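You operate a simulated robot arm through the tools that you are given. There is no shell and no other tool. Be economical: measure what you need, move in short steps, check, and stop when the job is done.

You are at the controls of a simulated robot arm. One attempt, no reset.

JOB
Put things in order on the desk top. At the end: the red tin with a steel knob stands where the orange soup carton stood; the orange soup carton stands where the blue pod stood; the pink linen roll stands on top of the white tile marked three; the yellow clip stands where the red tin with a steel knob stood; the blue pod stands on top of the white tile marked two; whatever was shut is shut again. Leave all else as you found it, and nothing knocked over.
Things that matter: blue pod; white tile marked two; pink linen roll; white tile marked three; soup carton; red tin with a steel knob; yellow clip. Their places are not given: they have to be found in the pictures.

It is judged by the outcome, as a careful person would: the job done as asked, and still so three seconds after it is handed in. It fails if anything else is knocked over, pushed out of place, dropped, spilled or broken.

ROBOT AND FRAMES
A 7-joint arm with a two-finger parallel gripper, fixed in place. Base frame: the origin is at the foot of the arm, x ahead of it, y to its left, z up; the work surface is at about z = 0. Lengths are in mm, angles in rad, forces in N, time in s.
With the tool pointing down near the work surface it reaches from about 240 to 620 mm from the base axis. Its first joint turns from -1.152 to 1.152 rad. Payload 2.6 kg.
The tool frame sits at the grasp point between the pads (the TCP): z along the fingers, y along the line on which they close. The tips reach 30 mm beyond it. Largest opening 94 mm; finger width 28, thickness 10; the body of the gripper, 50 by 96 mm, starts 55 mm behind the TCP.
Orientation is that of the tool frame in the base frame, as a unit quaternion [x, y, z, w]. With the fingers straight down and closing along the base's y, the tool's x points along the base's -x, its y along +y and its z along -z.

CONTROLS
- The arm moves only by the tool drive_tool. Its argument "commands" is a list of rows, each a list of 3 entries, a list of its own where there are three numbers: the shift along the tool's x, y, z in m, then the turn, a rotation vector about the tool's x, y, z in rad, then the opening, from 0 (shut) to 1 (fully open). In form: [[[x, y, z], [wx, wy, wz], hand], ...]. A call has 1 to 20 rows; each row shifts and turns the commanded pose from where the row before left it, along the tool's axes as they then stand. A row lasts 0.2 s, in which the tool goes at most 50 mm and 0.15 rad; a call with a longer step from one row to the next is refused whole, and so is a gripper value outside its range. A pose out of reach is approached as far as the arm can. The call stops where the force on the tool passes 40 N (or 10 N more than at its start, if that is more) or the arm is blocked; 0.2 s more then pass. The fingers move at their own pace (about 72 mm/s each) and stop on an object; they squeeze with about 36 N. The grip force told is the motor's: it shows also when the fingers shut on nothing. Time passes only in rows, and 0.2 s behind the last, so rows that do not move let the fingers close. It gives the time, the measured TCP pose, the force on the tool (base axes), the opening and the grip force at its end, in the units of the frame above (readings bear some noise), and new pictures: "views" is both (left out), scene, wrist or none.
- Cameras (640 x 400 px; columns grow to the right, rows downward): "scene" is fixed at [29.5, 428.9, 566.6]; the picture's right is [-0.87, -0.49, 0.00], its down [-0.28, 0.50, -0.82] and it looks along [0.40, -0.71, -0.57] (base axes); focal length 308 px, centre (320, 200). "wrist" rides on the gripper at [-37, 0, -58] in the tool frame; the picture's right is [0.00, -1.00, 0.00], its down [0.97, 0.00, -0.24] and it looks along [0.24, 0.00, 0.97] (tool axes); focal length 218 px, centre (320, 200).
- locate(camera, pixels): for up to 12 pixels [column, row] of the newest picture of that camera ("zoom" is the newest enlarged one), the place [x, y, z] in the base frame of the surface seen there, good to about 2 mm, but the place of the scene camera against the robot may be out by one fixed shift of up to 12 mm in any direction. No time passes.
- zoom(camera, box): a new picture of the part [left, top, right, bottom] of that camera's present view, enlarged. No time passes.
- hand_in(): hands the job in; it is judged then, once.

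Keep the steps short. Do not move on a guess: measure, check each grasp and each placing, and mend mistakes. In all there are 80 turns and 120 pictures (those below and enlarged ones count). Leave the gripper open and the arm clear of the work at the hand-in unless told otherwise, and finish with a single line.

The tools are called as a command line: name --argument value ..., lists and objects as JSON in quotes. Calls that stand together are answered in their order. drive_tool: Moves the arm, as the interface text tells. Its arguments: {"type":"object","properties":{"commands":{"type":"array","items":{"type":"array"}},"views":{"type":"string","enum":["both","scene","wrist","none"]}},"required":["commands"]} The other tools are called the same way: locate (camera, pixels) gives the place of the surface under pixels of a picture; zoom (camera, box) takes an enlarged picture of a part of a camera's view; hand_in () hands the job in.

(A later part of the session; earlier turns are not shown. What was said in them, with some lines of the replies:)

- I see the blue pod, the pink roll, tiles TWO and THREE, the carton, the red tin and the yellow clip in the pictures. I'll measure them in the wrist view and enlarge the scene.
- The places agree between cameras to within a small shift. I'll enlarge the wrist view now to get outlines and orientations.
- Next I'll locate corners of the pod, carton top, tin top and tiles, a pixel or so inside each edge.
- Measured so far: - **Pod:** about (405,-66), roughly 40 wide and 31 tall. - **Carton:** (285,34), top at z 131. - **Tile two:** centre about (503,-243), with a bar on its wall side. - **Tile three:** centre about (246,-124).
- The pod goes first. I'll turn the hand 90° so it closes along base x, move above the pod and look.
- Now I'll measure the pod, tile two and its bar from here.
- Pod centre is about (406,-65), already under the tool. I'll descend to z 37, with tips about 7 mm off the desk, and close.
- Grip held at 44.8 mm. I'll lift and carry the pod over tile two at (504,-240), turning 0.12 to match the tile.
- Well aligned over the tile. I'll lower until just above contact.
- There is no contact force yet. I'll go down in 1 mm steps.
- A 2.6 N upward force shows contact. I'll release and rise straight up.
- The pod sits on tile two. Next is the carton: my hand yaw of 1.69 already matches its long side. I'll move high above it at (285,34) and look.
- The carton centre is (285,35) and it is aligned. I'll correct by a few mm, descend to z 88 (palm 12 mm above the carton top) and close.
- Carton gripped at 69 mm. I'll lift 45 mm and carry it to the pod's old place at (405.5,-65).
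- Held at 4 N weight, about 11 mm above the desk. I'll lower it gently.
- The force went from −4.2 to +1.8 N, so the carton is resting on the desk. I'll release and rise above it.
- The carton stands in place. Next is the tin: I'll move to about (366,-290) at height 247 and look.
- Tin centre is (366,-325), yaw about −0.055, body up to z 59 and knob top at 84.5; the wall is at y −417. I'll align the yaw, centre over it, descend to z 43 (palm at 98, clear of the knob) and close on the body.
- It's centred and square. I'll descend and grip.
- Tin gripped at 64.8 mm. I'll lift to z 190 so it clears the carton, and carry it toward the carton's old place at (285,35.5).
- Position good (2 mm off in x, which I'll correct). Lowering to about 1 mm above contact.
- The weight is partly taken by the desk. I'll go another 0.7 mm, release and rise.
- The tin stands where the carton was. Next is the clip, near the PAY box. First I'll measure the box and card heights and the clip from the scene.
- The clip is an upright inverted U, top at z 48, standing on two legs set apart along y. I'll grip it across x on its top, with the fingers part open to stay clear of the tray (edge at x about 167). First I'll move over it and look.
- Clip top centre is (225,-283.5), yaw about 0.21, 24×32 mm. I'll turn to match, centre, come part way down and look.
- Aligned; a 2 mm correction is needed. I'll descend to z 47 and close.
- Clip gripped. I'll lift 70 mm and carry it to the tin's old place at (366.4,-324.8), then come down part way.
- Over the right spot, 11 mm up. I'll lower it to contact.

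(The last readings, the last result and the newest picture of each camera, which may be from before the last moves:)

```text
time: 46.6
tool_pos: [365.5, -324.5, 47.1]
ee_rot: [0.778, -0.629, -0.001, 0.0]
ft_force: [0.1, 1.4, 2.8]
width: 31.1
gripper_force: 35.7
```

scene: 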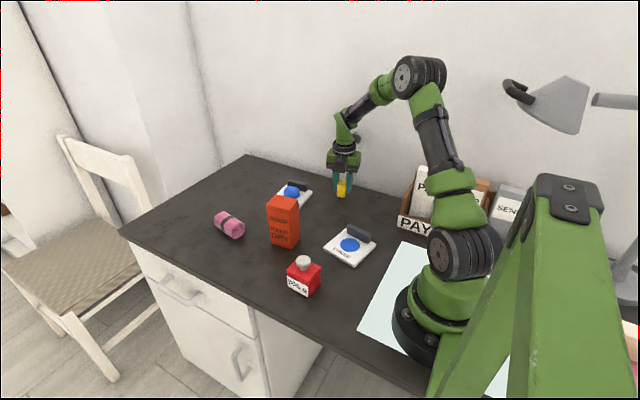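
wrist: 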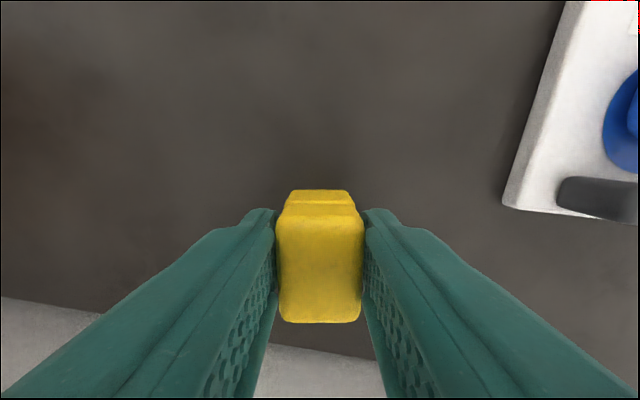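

Contact at 2.8 N. I'll release to a part opening first (tile two is nearby), then rise and open.

drive_tool --commands '[[[0, 0, 0], [0, 0, 0], 0.5], [[0, 0, 0], [0, 0, 0], 0.65], [[0, 0, 0], [0, 0, 0], 0.65], [[0, 0, -0.03], [0, 0, 0], 0.65], [[0, 0, -0.04], [0, 0, 0], 0.65], [[0, 0, -0.045], [0, 0, 0], 1], [[0, 0, -0.045], [0, 0, 0], 1], [[0, 0, 0], [0, 0, 0], 1]]' --views "both"

```text
time: 48.4
tool_pos: [367.6, -325.2, 204.9]
ee_rot: [0.777, -0.63, 0.0, 0.0]
ft_force: [0.9, 0.2, 0.7]
width: 93.9
gripper_force: 0.0
```

scene: 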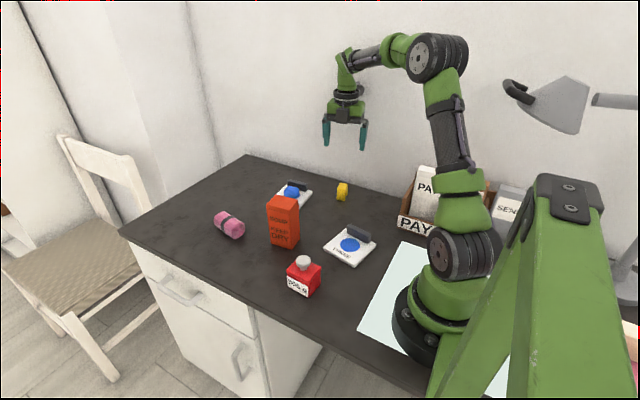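
wrist: 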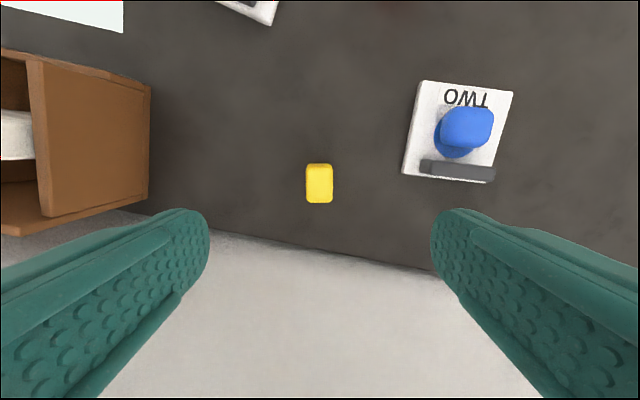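

The clip stands where the tin was. Next is the pink roll: I'll move above (560,-25), turning to yaw 1.49, and measure it.

drive_tool --commands '[[[-0.0317, -0.0314, 0], [0, 0, 0], 1], [[-0.0317, -0.0314, 0], [0, 0, 0], 1], [[-0.0317, -0.0314, 0], [0, 0, 0], 1], [[-0.0317, -0.0314, 0], [0, 0, 0], 1], [[-0.0317, -0.0314, 0], [0, 0, 0], 1], [[-0.0317, -0.0314, 0], [0, 0, 0], 1], [[-0.0317, -0.0314, 0], [0, 0, 0], 1], [[-0.0317, -0.0314, 0], [0, 0, 0], 1], [[0, 0, 0], [0, 0, 0.145], 1], [[0, 0, 0], [0, 0, 0.145], 1], [[0, 0, 0], [0, 0, 0], 1]]' --views "wrist"

```text
time: 50.8
tool_pos: [561.0, -23.8, 205.5]
ee_rot: [-0.677, 0.736, 0.001, 0.0]
ft_force: [-0.1, 0.9, 0.0]
width: 93.8
gripper_force: 0.1
```

wrist: 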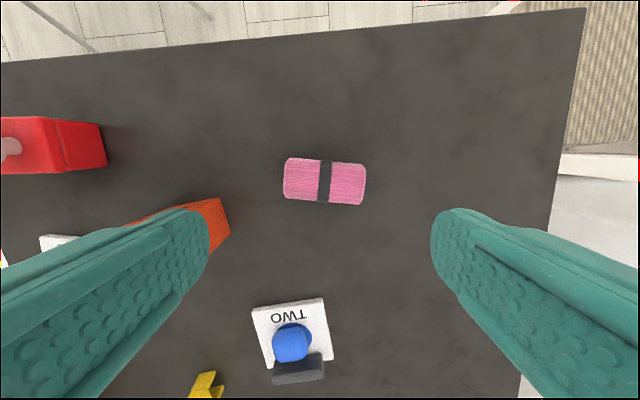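

zoom --camera "wrist" --box '[264, 140, 392, 220]'

locate --camera "wrist" --pixels '[[286, 179], [364, 184], [286, 160], [285, 196], [365, 165], [362, 203], [325, 181], [326, 162], [324, 200], [325, 172]]'

```text
5.00 times, centred on (328, 180) of wrist
```

zoom: 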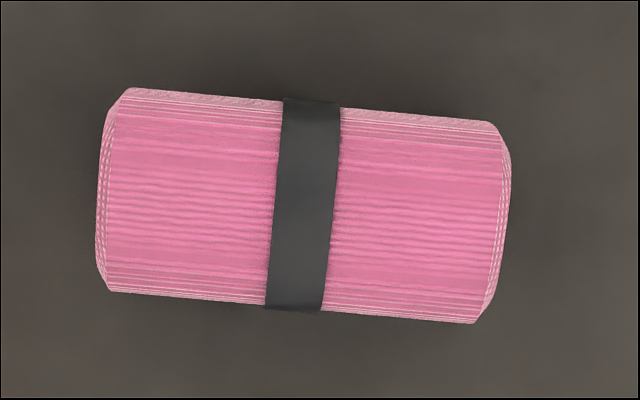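

```text
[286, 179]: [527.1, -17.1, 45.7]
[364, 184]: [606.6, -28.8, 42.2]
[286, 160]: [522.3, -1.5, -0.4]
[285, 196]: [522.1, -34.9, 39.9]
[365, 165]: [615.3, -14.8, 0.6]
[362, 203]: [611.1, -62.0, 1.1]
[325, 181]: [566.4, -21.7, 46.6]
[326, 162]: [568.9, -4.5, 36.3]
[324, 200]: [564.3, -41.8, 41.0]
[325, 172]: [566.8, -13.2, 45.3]
```

The roll is about 83 mm long, too tight for a lengthwise grip. Its diameter is about 46, axis yaw −0.16, centre (566.5,-23). I'll turn the hand to θ = −0.16, so it closes across the roll, centre over it and look.

drive_tool --commands '[[[0, 0, 0], [0, 0, 0.1497], 1], [[0, 0, 0], [0, 0, 0.1497], 1], [[0, 0, 0], [0, 0, 0.1497], 1], [[0, 0, 0], [0, 0, 0.1497], 1], [[0, 0, 0], [0, 0, 0.1497], 1], [[0, 0, 0], [0, 0, 0.1497], 1], [[0, 0, 0], [0, 0, 0.1497], 1], [[0, 0, 0], [0, 0, 0.1497], 1], [[0, 0, 0], [0, 0, 0.1497], 1], [[0, 0, 0], [0, 0, 0.1497], 1], [[0, 0, 0], [0, 0, 0.1497], 1], [[-0.0053, 0.0017, 0], [0, 0, 0], 1], [[0, 0, 0.04], [0, 0, 0], 1], [[0, 0, 0.03], [0, 0, 0], 1], [[0, 0, 0], [0, 0, 0], 1]]' --views "wrist"

```text
time: 54.0
tool_pos: [565.6, -22.7, 134.8]
ee_rot: [0.078, 0.997, 0.0, 0.0]
ft_force: [0.5, -0.1, -0.1]
width: 94.0
gripper_force: 0.1
```

wrist: 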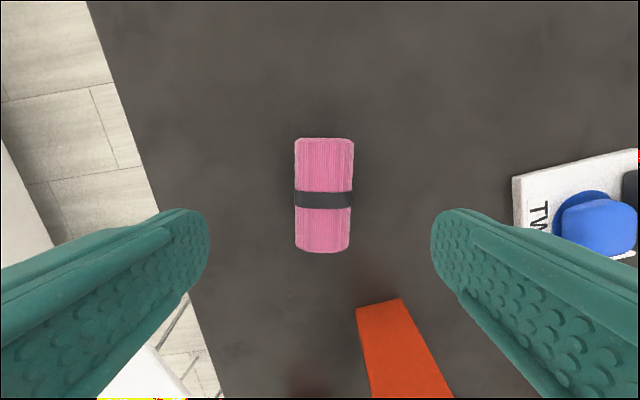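

Square to the roll; it sits 4 px to the right, so I'll shift about 2.5 mm, descend to z 37 and close.

drive_tool --commands '[[[0, -0.0025, 0.03], [0, 0, 0], 1], [[0, 0, 0.04], [0, 0, 0], 1], [[0, 0, 0.02], [0, 0, 0], 1], [[0, 0, 0.007], [0, 0, 0], 1], [[0, 0, 0], [0, 0, 0], 1], [[0, 0, 0], [0, 0, 0], 0], [[0, 0, 0], [0, 0, 0], 0], [[0, 0, 0], [0, 0, 0], 0], [[0, 0, 0], [0, 0, 0], 0]]' --views "wrist"

```text
time: 56.0
tool_pos: [564.5, -25.2, 38.5]
ee_rot: [0.08, 0.997, 0.0, 0.0]
ft_force: [1.0, -0.4, 0.2]
width: 47.8
gripper_force: 36.0
```

wrist: 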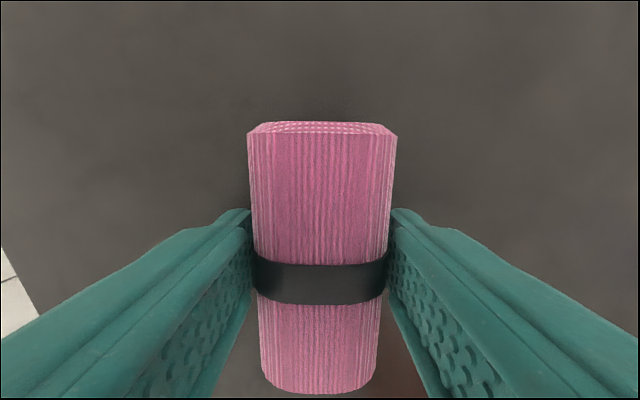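

Roll gripped at 47.8 mm. I'll lift to z 198, clearing the carton, and carry it over tile three at (247,-116), a little away from the bar to leave finger room.

drive_tool --commands '[[[0, 0, -0.02], [0, 0, 0], 0], [[0, 0, -0.045], [0, 0, 0], 0], [[0, 0, -0.045], [0, 0, 0], 0], [[0, 0, -0.05], [0, 0, 0], 0], [[0, 0, 0], [0, 0, 0], 0], [[0.0373, -0.0175, 0], [0, 0, 0], 0], [[0.0373, -0.0175, 0], [0, 0, 0], 0], [[0.0373, -0.0175, 0], [0, 0, 0], 0], [[0.0373, -0.0175, 0], [0, 0, 0], 0], [[0.0373, -0.0175, 0], [0, 0, 0], 0], [[0.0373, -0.0175, 0], [0, 0, 0], 0], [[0.0373, -0.0175, 0], [0, 0, 0], 0], [[0.0373, -0.0175, 0], [0, 0, 0], 0], [[0, 0, 0], [0, 0, 0], 0], [[0, 0, 0], [0, 0, 0], 0]]' --views "both"

```text
time: 59.2
tool_pos: [247.5, -118.7, 200.1]
ee_rot: [0.078, 0.997, 0.001, -0.001]
ft_force: [-0.1, -0.6, -1.4]
width: 47.6
gripper_force: 36.1
```

scene: 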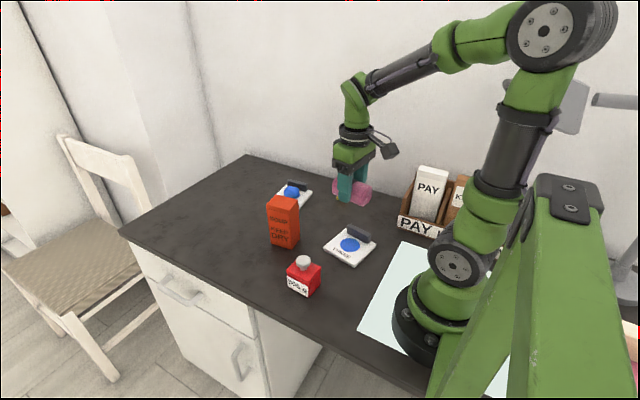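
wrist: 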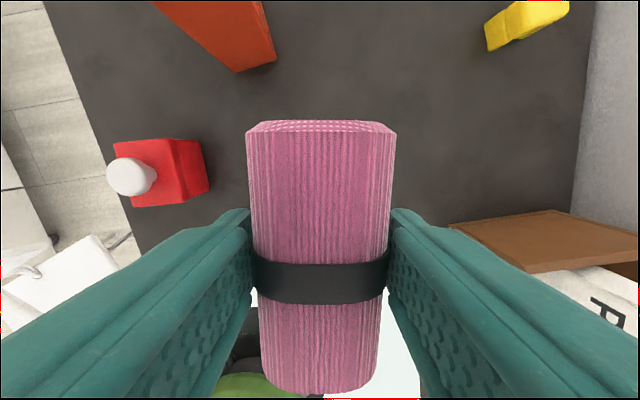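

The roll hides the tile from the wrist camera, so I'll rely on the measured coordinates. I'll shift 4.5 mm further from the bar, trim yaw by 0.02, come down to z 80 and check in the scene view.

drive_tool --commands '[[[0, 0.0045, 0], [0, 0, 0.02], 0], [[0, 0, 0.04], [0, 0, 0], 0], [[0, 0, 0.04], [0, 0, 0], 0], [[0, 0, 0.04], [0, 0, 0], 0], [[0, 0, 0], [0, 0, 0], 0], [[0, 0, 0], [0, 0, 0], 0]]' --views "both"

zoom --camera "scene" --box '[290, 170, 450, 270]'

```text
time: 60.6
tool_pos: [247.9, -113.5, 78.9]
ee_rot: [0.09, 0.996, 0.0, 0.0]
ft_force: [-0.3, 0.2, -1.7]
width: 47.8
gripper_force: 36.3
```

scene: 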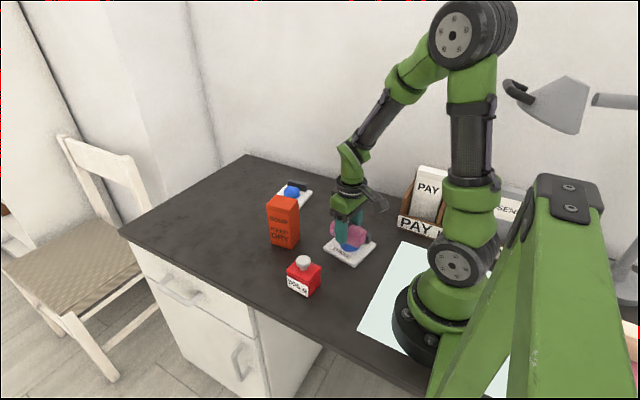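
wrist: 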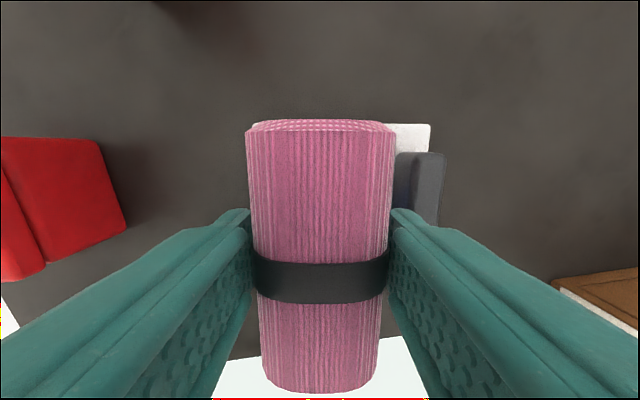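

```text
4.00 times, centred on (370, 220) of scene
```

zoom: 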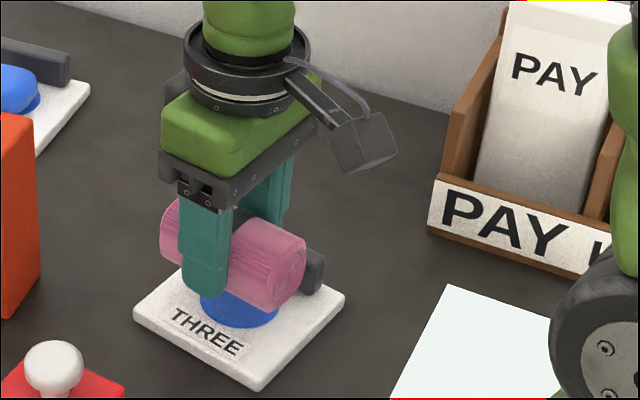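

Now I'll check the bar's front face against the finger.

locate --camera "wrist" --pixels '[[399, 165], [399, 190], [403, 157], [415, 157], [442, 160], [440, 220], [399, 200], [425, 130], [410, 145]]'

zoom --camera "wrist" --box '[376, 110, 472, 250]'

```text
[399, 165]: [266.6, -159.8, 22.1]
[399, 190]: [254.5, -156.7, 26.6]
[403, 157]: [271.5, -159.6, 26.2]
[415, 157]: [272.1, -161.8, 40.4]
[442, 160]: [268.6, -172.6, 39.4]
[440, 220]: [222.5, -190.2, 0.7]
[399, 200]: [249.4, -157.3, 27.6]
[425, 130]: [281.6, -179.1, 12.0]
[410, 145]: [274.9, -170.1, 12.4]
```

```text
2.86 times, centred on (424, 180) of wrist
```

zoom: 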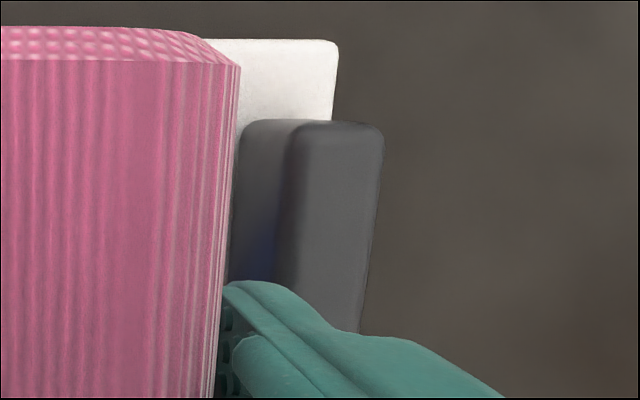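

The bar face is 42 mm from the tool centre and the finger's outer side about 34, leaving roughly 8 mm. I'll lower toward contact, expected near z 51.

drive_tool --commands '[[[0, 0, 0.015], [0, 0, 0], 0], [[0, 0, 0.007], [0, 0, 0], 0], [[0, 0, 0.003], [0, 0, 0], 0], [[0, 0, 0.001], [0, 0, 0], 0], [[0, 0, 0], [0, 0, 0], 0]]' --views "none"

```text
time: 61.8
tool_pos: [249.3, -113.5, 53.9]
ee_rot: [0.089, 0.996, 0.001, 0.0]
ft_force: [-0.6, 0.0, -1.5]
width: 47.7
gripper_force: 36.1
```

drive_tool --commands '[[[0, 0, 0.001], [0, 0, 0], 0], [[0, 0, 0.001], [0, 0, 0], 0], [[0, 0, 0], [0, 0, 0], 0]]' --views "none"

```text
time: 62.6
tool_pos: [247.8, -113.0, 51.0]
ee_rot: [0.089, 0.996, 0.0, 0.001]
ft_force: [0.5, 0.9, -1.7]
width: 48.0
gripper_force: 35.9
```

drive_tool --commands '[[[0, 0, 0.001], [0, 0, 0], 0], [[0, 0, 0], [0, 0, 0], 0]]' --views "none"

```text
time: 63.2
tool_pos: [248.8, -112.3, 50.6]
ee_rot: [0.089, 0.996, 0.0, 0.0]
ft_force: [0.1, 0.0, -1.3]
width: 47.7
gripper_force: 36.1
```

drive_tool --commands '[[[0, 0, 0.0007], [0, 0, 0], 0], [[0, 0, 0], [0, 0, 0], 0]]' --views "wrist"

```text
time: 63.8
tool_pos: [249.1, -113.2, 50.5]
ee_rot: [0.089, 0.996, 0.0, 0.0]
ft_force: [-3.4, 1.6, 9.6]
width: 47.9
gripper_force: 36.0
```

wrist: 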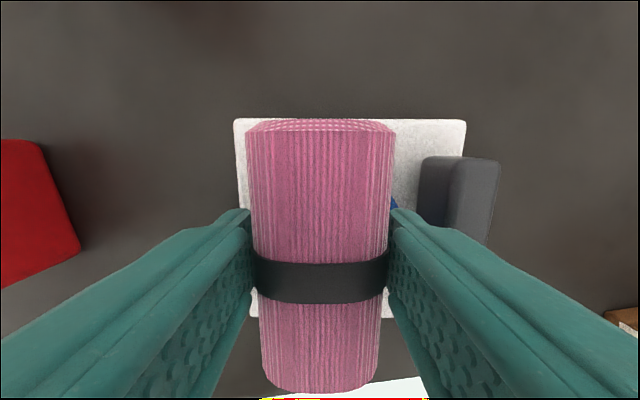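

Firm contact, and the roll is flat over the tile. I'll open slightly to 56 mm and look before rising.

drive_tool --commands '[[[0, 0, -0.0005], [0, 0, 0], 0], [[0, 0, 0], [0, 0, 0], 0.54], [[0, 0, 0], [0, 0, 0], 0.57], [[0, 0, 0], [0, 0, 0], 0.59], [[0, 0, 0], [0, 0, 0], 0.59]]' --views "wrist"

```text
time: 65.0
tool_pos: [247.4, -112.2, 48.7]
ee_rot: [0.09, 0.996, 0.0, 0.0]
ft_force: [0.5, -0.2, 0.7]
width: 55.6
gripper_force: 0.1
```

wrist: 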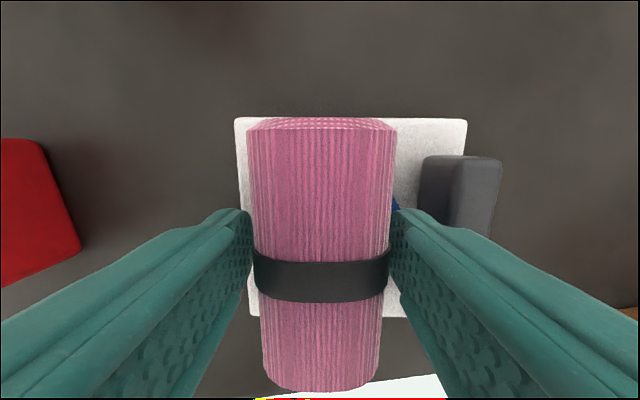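

The roll stays put. I'll rise straight up and open.

drive_tool --commands '[[[0, 0, -0.02], [0, 0, 0], 0.59], [[0, 0, -0.03], [0, 0, 0], 0.59], [[0, 0, -0.04], [0, 0, 0], 0.59], [[0, 0, -0.045], [0, 0, 0], 1], [[0, 0, -0.045], [0, 0, 0], 1], [[0, 0, -0.03], [0, 0, 0], 1], [[0, 0, 0], [0, 0, 0], 1]]' --views "both"

zoom --camera "scene" --box '[200, 150, 440, 300]'

```text
time: 66.6
tool_pos: [246.5, -112.2, 263.0]
ee_rot: [0.089, 0.996, 0.0, 0.001]
ft_force: [1.4, 0.0, 0.0]
width: 94.0
gripper_force: 0.1
```

scene: 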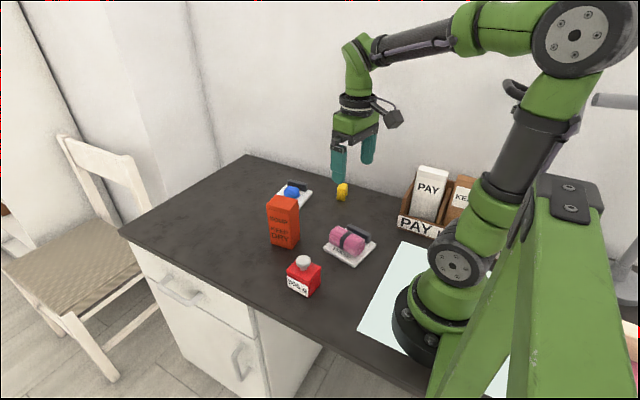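
wrist: 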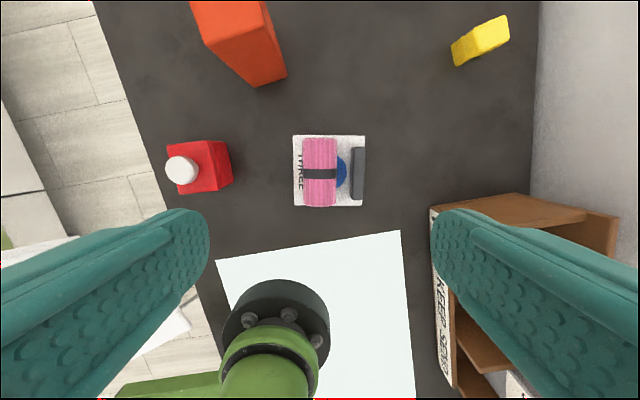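

```text
2.67 times, centred on (320, 225) of scene
```

zoom: 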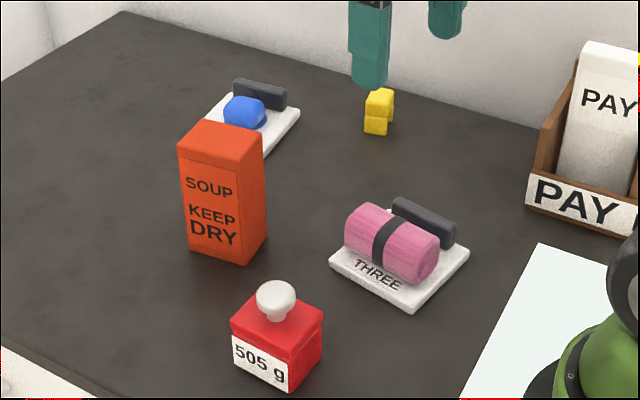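

locate --camera "wrist" --pixels '[[319, 174], [304, 172], [336, 174], [320, 140], [319, 205], [294, 137], [363, 137], [361, 204], [296, 204], [205, 160], [342, 172]]'

locate --camera "scene" --pixels '[[291, 192], [343, 187], [303, 270], [283, 205], [347, 238]]'

```text
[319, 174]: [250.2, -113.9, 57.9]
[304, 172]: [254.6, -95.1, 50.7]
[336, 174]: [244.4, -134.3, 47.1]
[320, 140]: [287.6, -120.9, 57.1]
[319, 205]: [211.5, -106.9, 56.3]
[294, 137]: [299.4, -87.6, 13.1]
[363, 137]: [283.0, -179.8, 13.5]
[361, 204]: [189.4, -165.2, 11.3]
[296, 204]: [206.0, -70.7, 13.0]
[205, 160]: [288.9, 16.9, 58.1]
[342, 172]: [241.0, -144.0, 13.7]
```

```text
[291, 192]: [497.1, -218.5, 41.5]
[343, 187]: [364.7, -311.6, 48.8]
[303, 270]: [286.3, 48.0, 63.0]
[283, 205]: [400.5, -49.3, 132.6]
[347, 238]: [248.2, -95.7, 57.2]
```

The roll is centred at (250,-114) on tile three (tile centre about (245,-126)). The tile has not moved, and every object is upright in its place. The gripper is open and clear at z 263, so I'm handing in.

hand_in

```text
The job is handed in.
```

All five objects were moved to their asked-for places, standing as intended in the last pictures; nothing was opened, nothing was knocked over, and the job is handed in.
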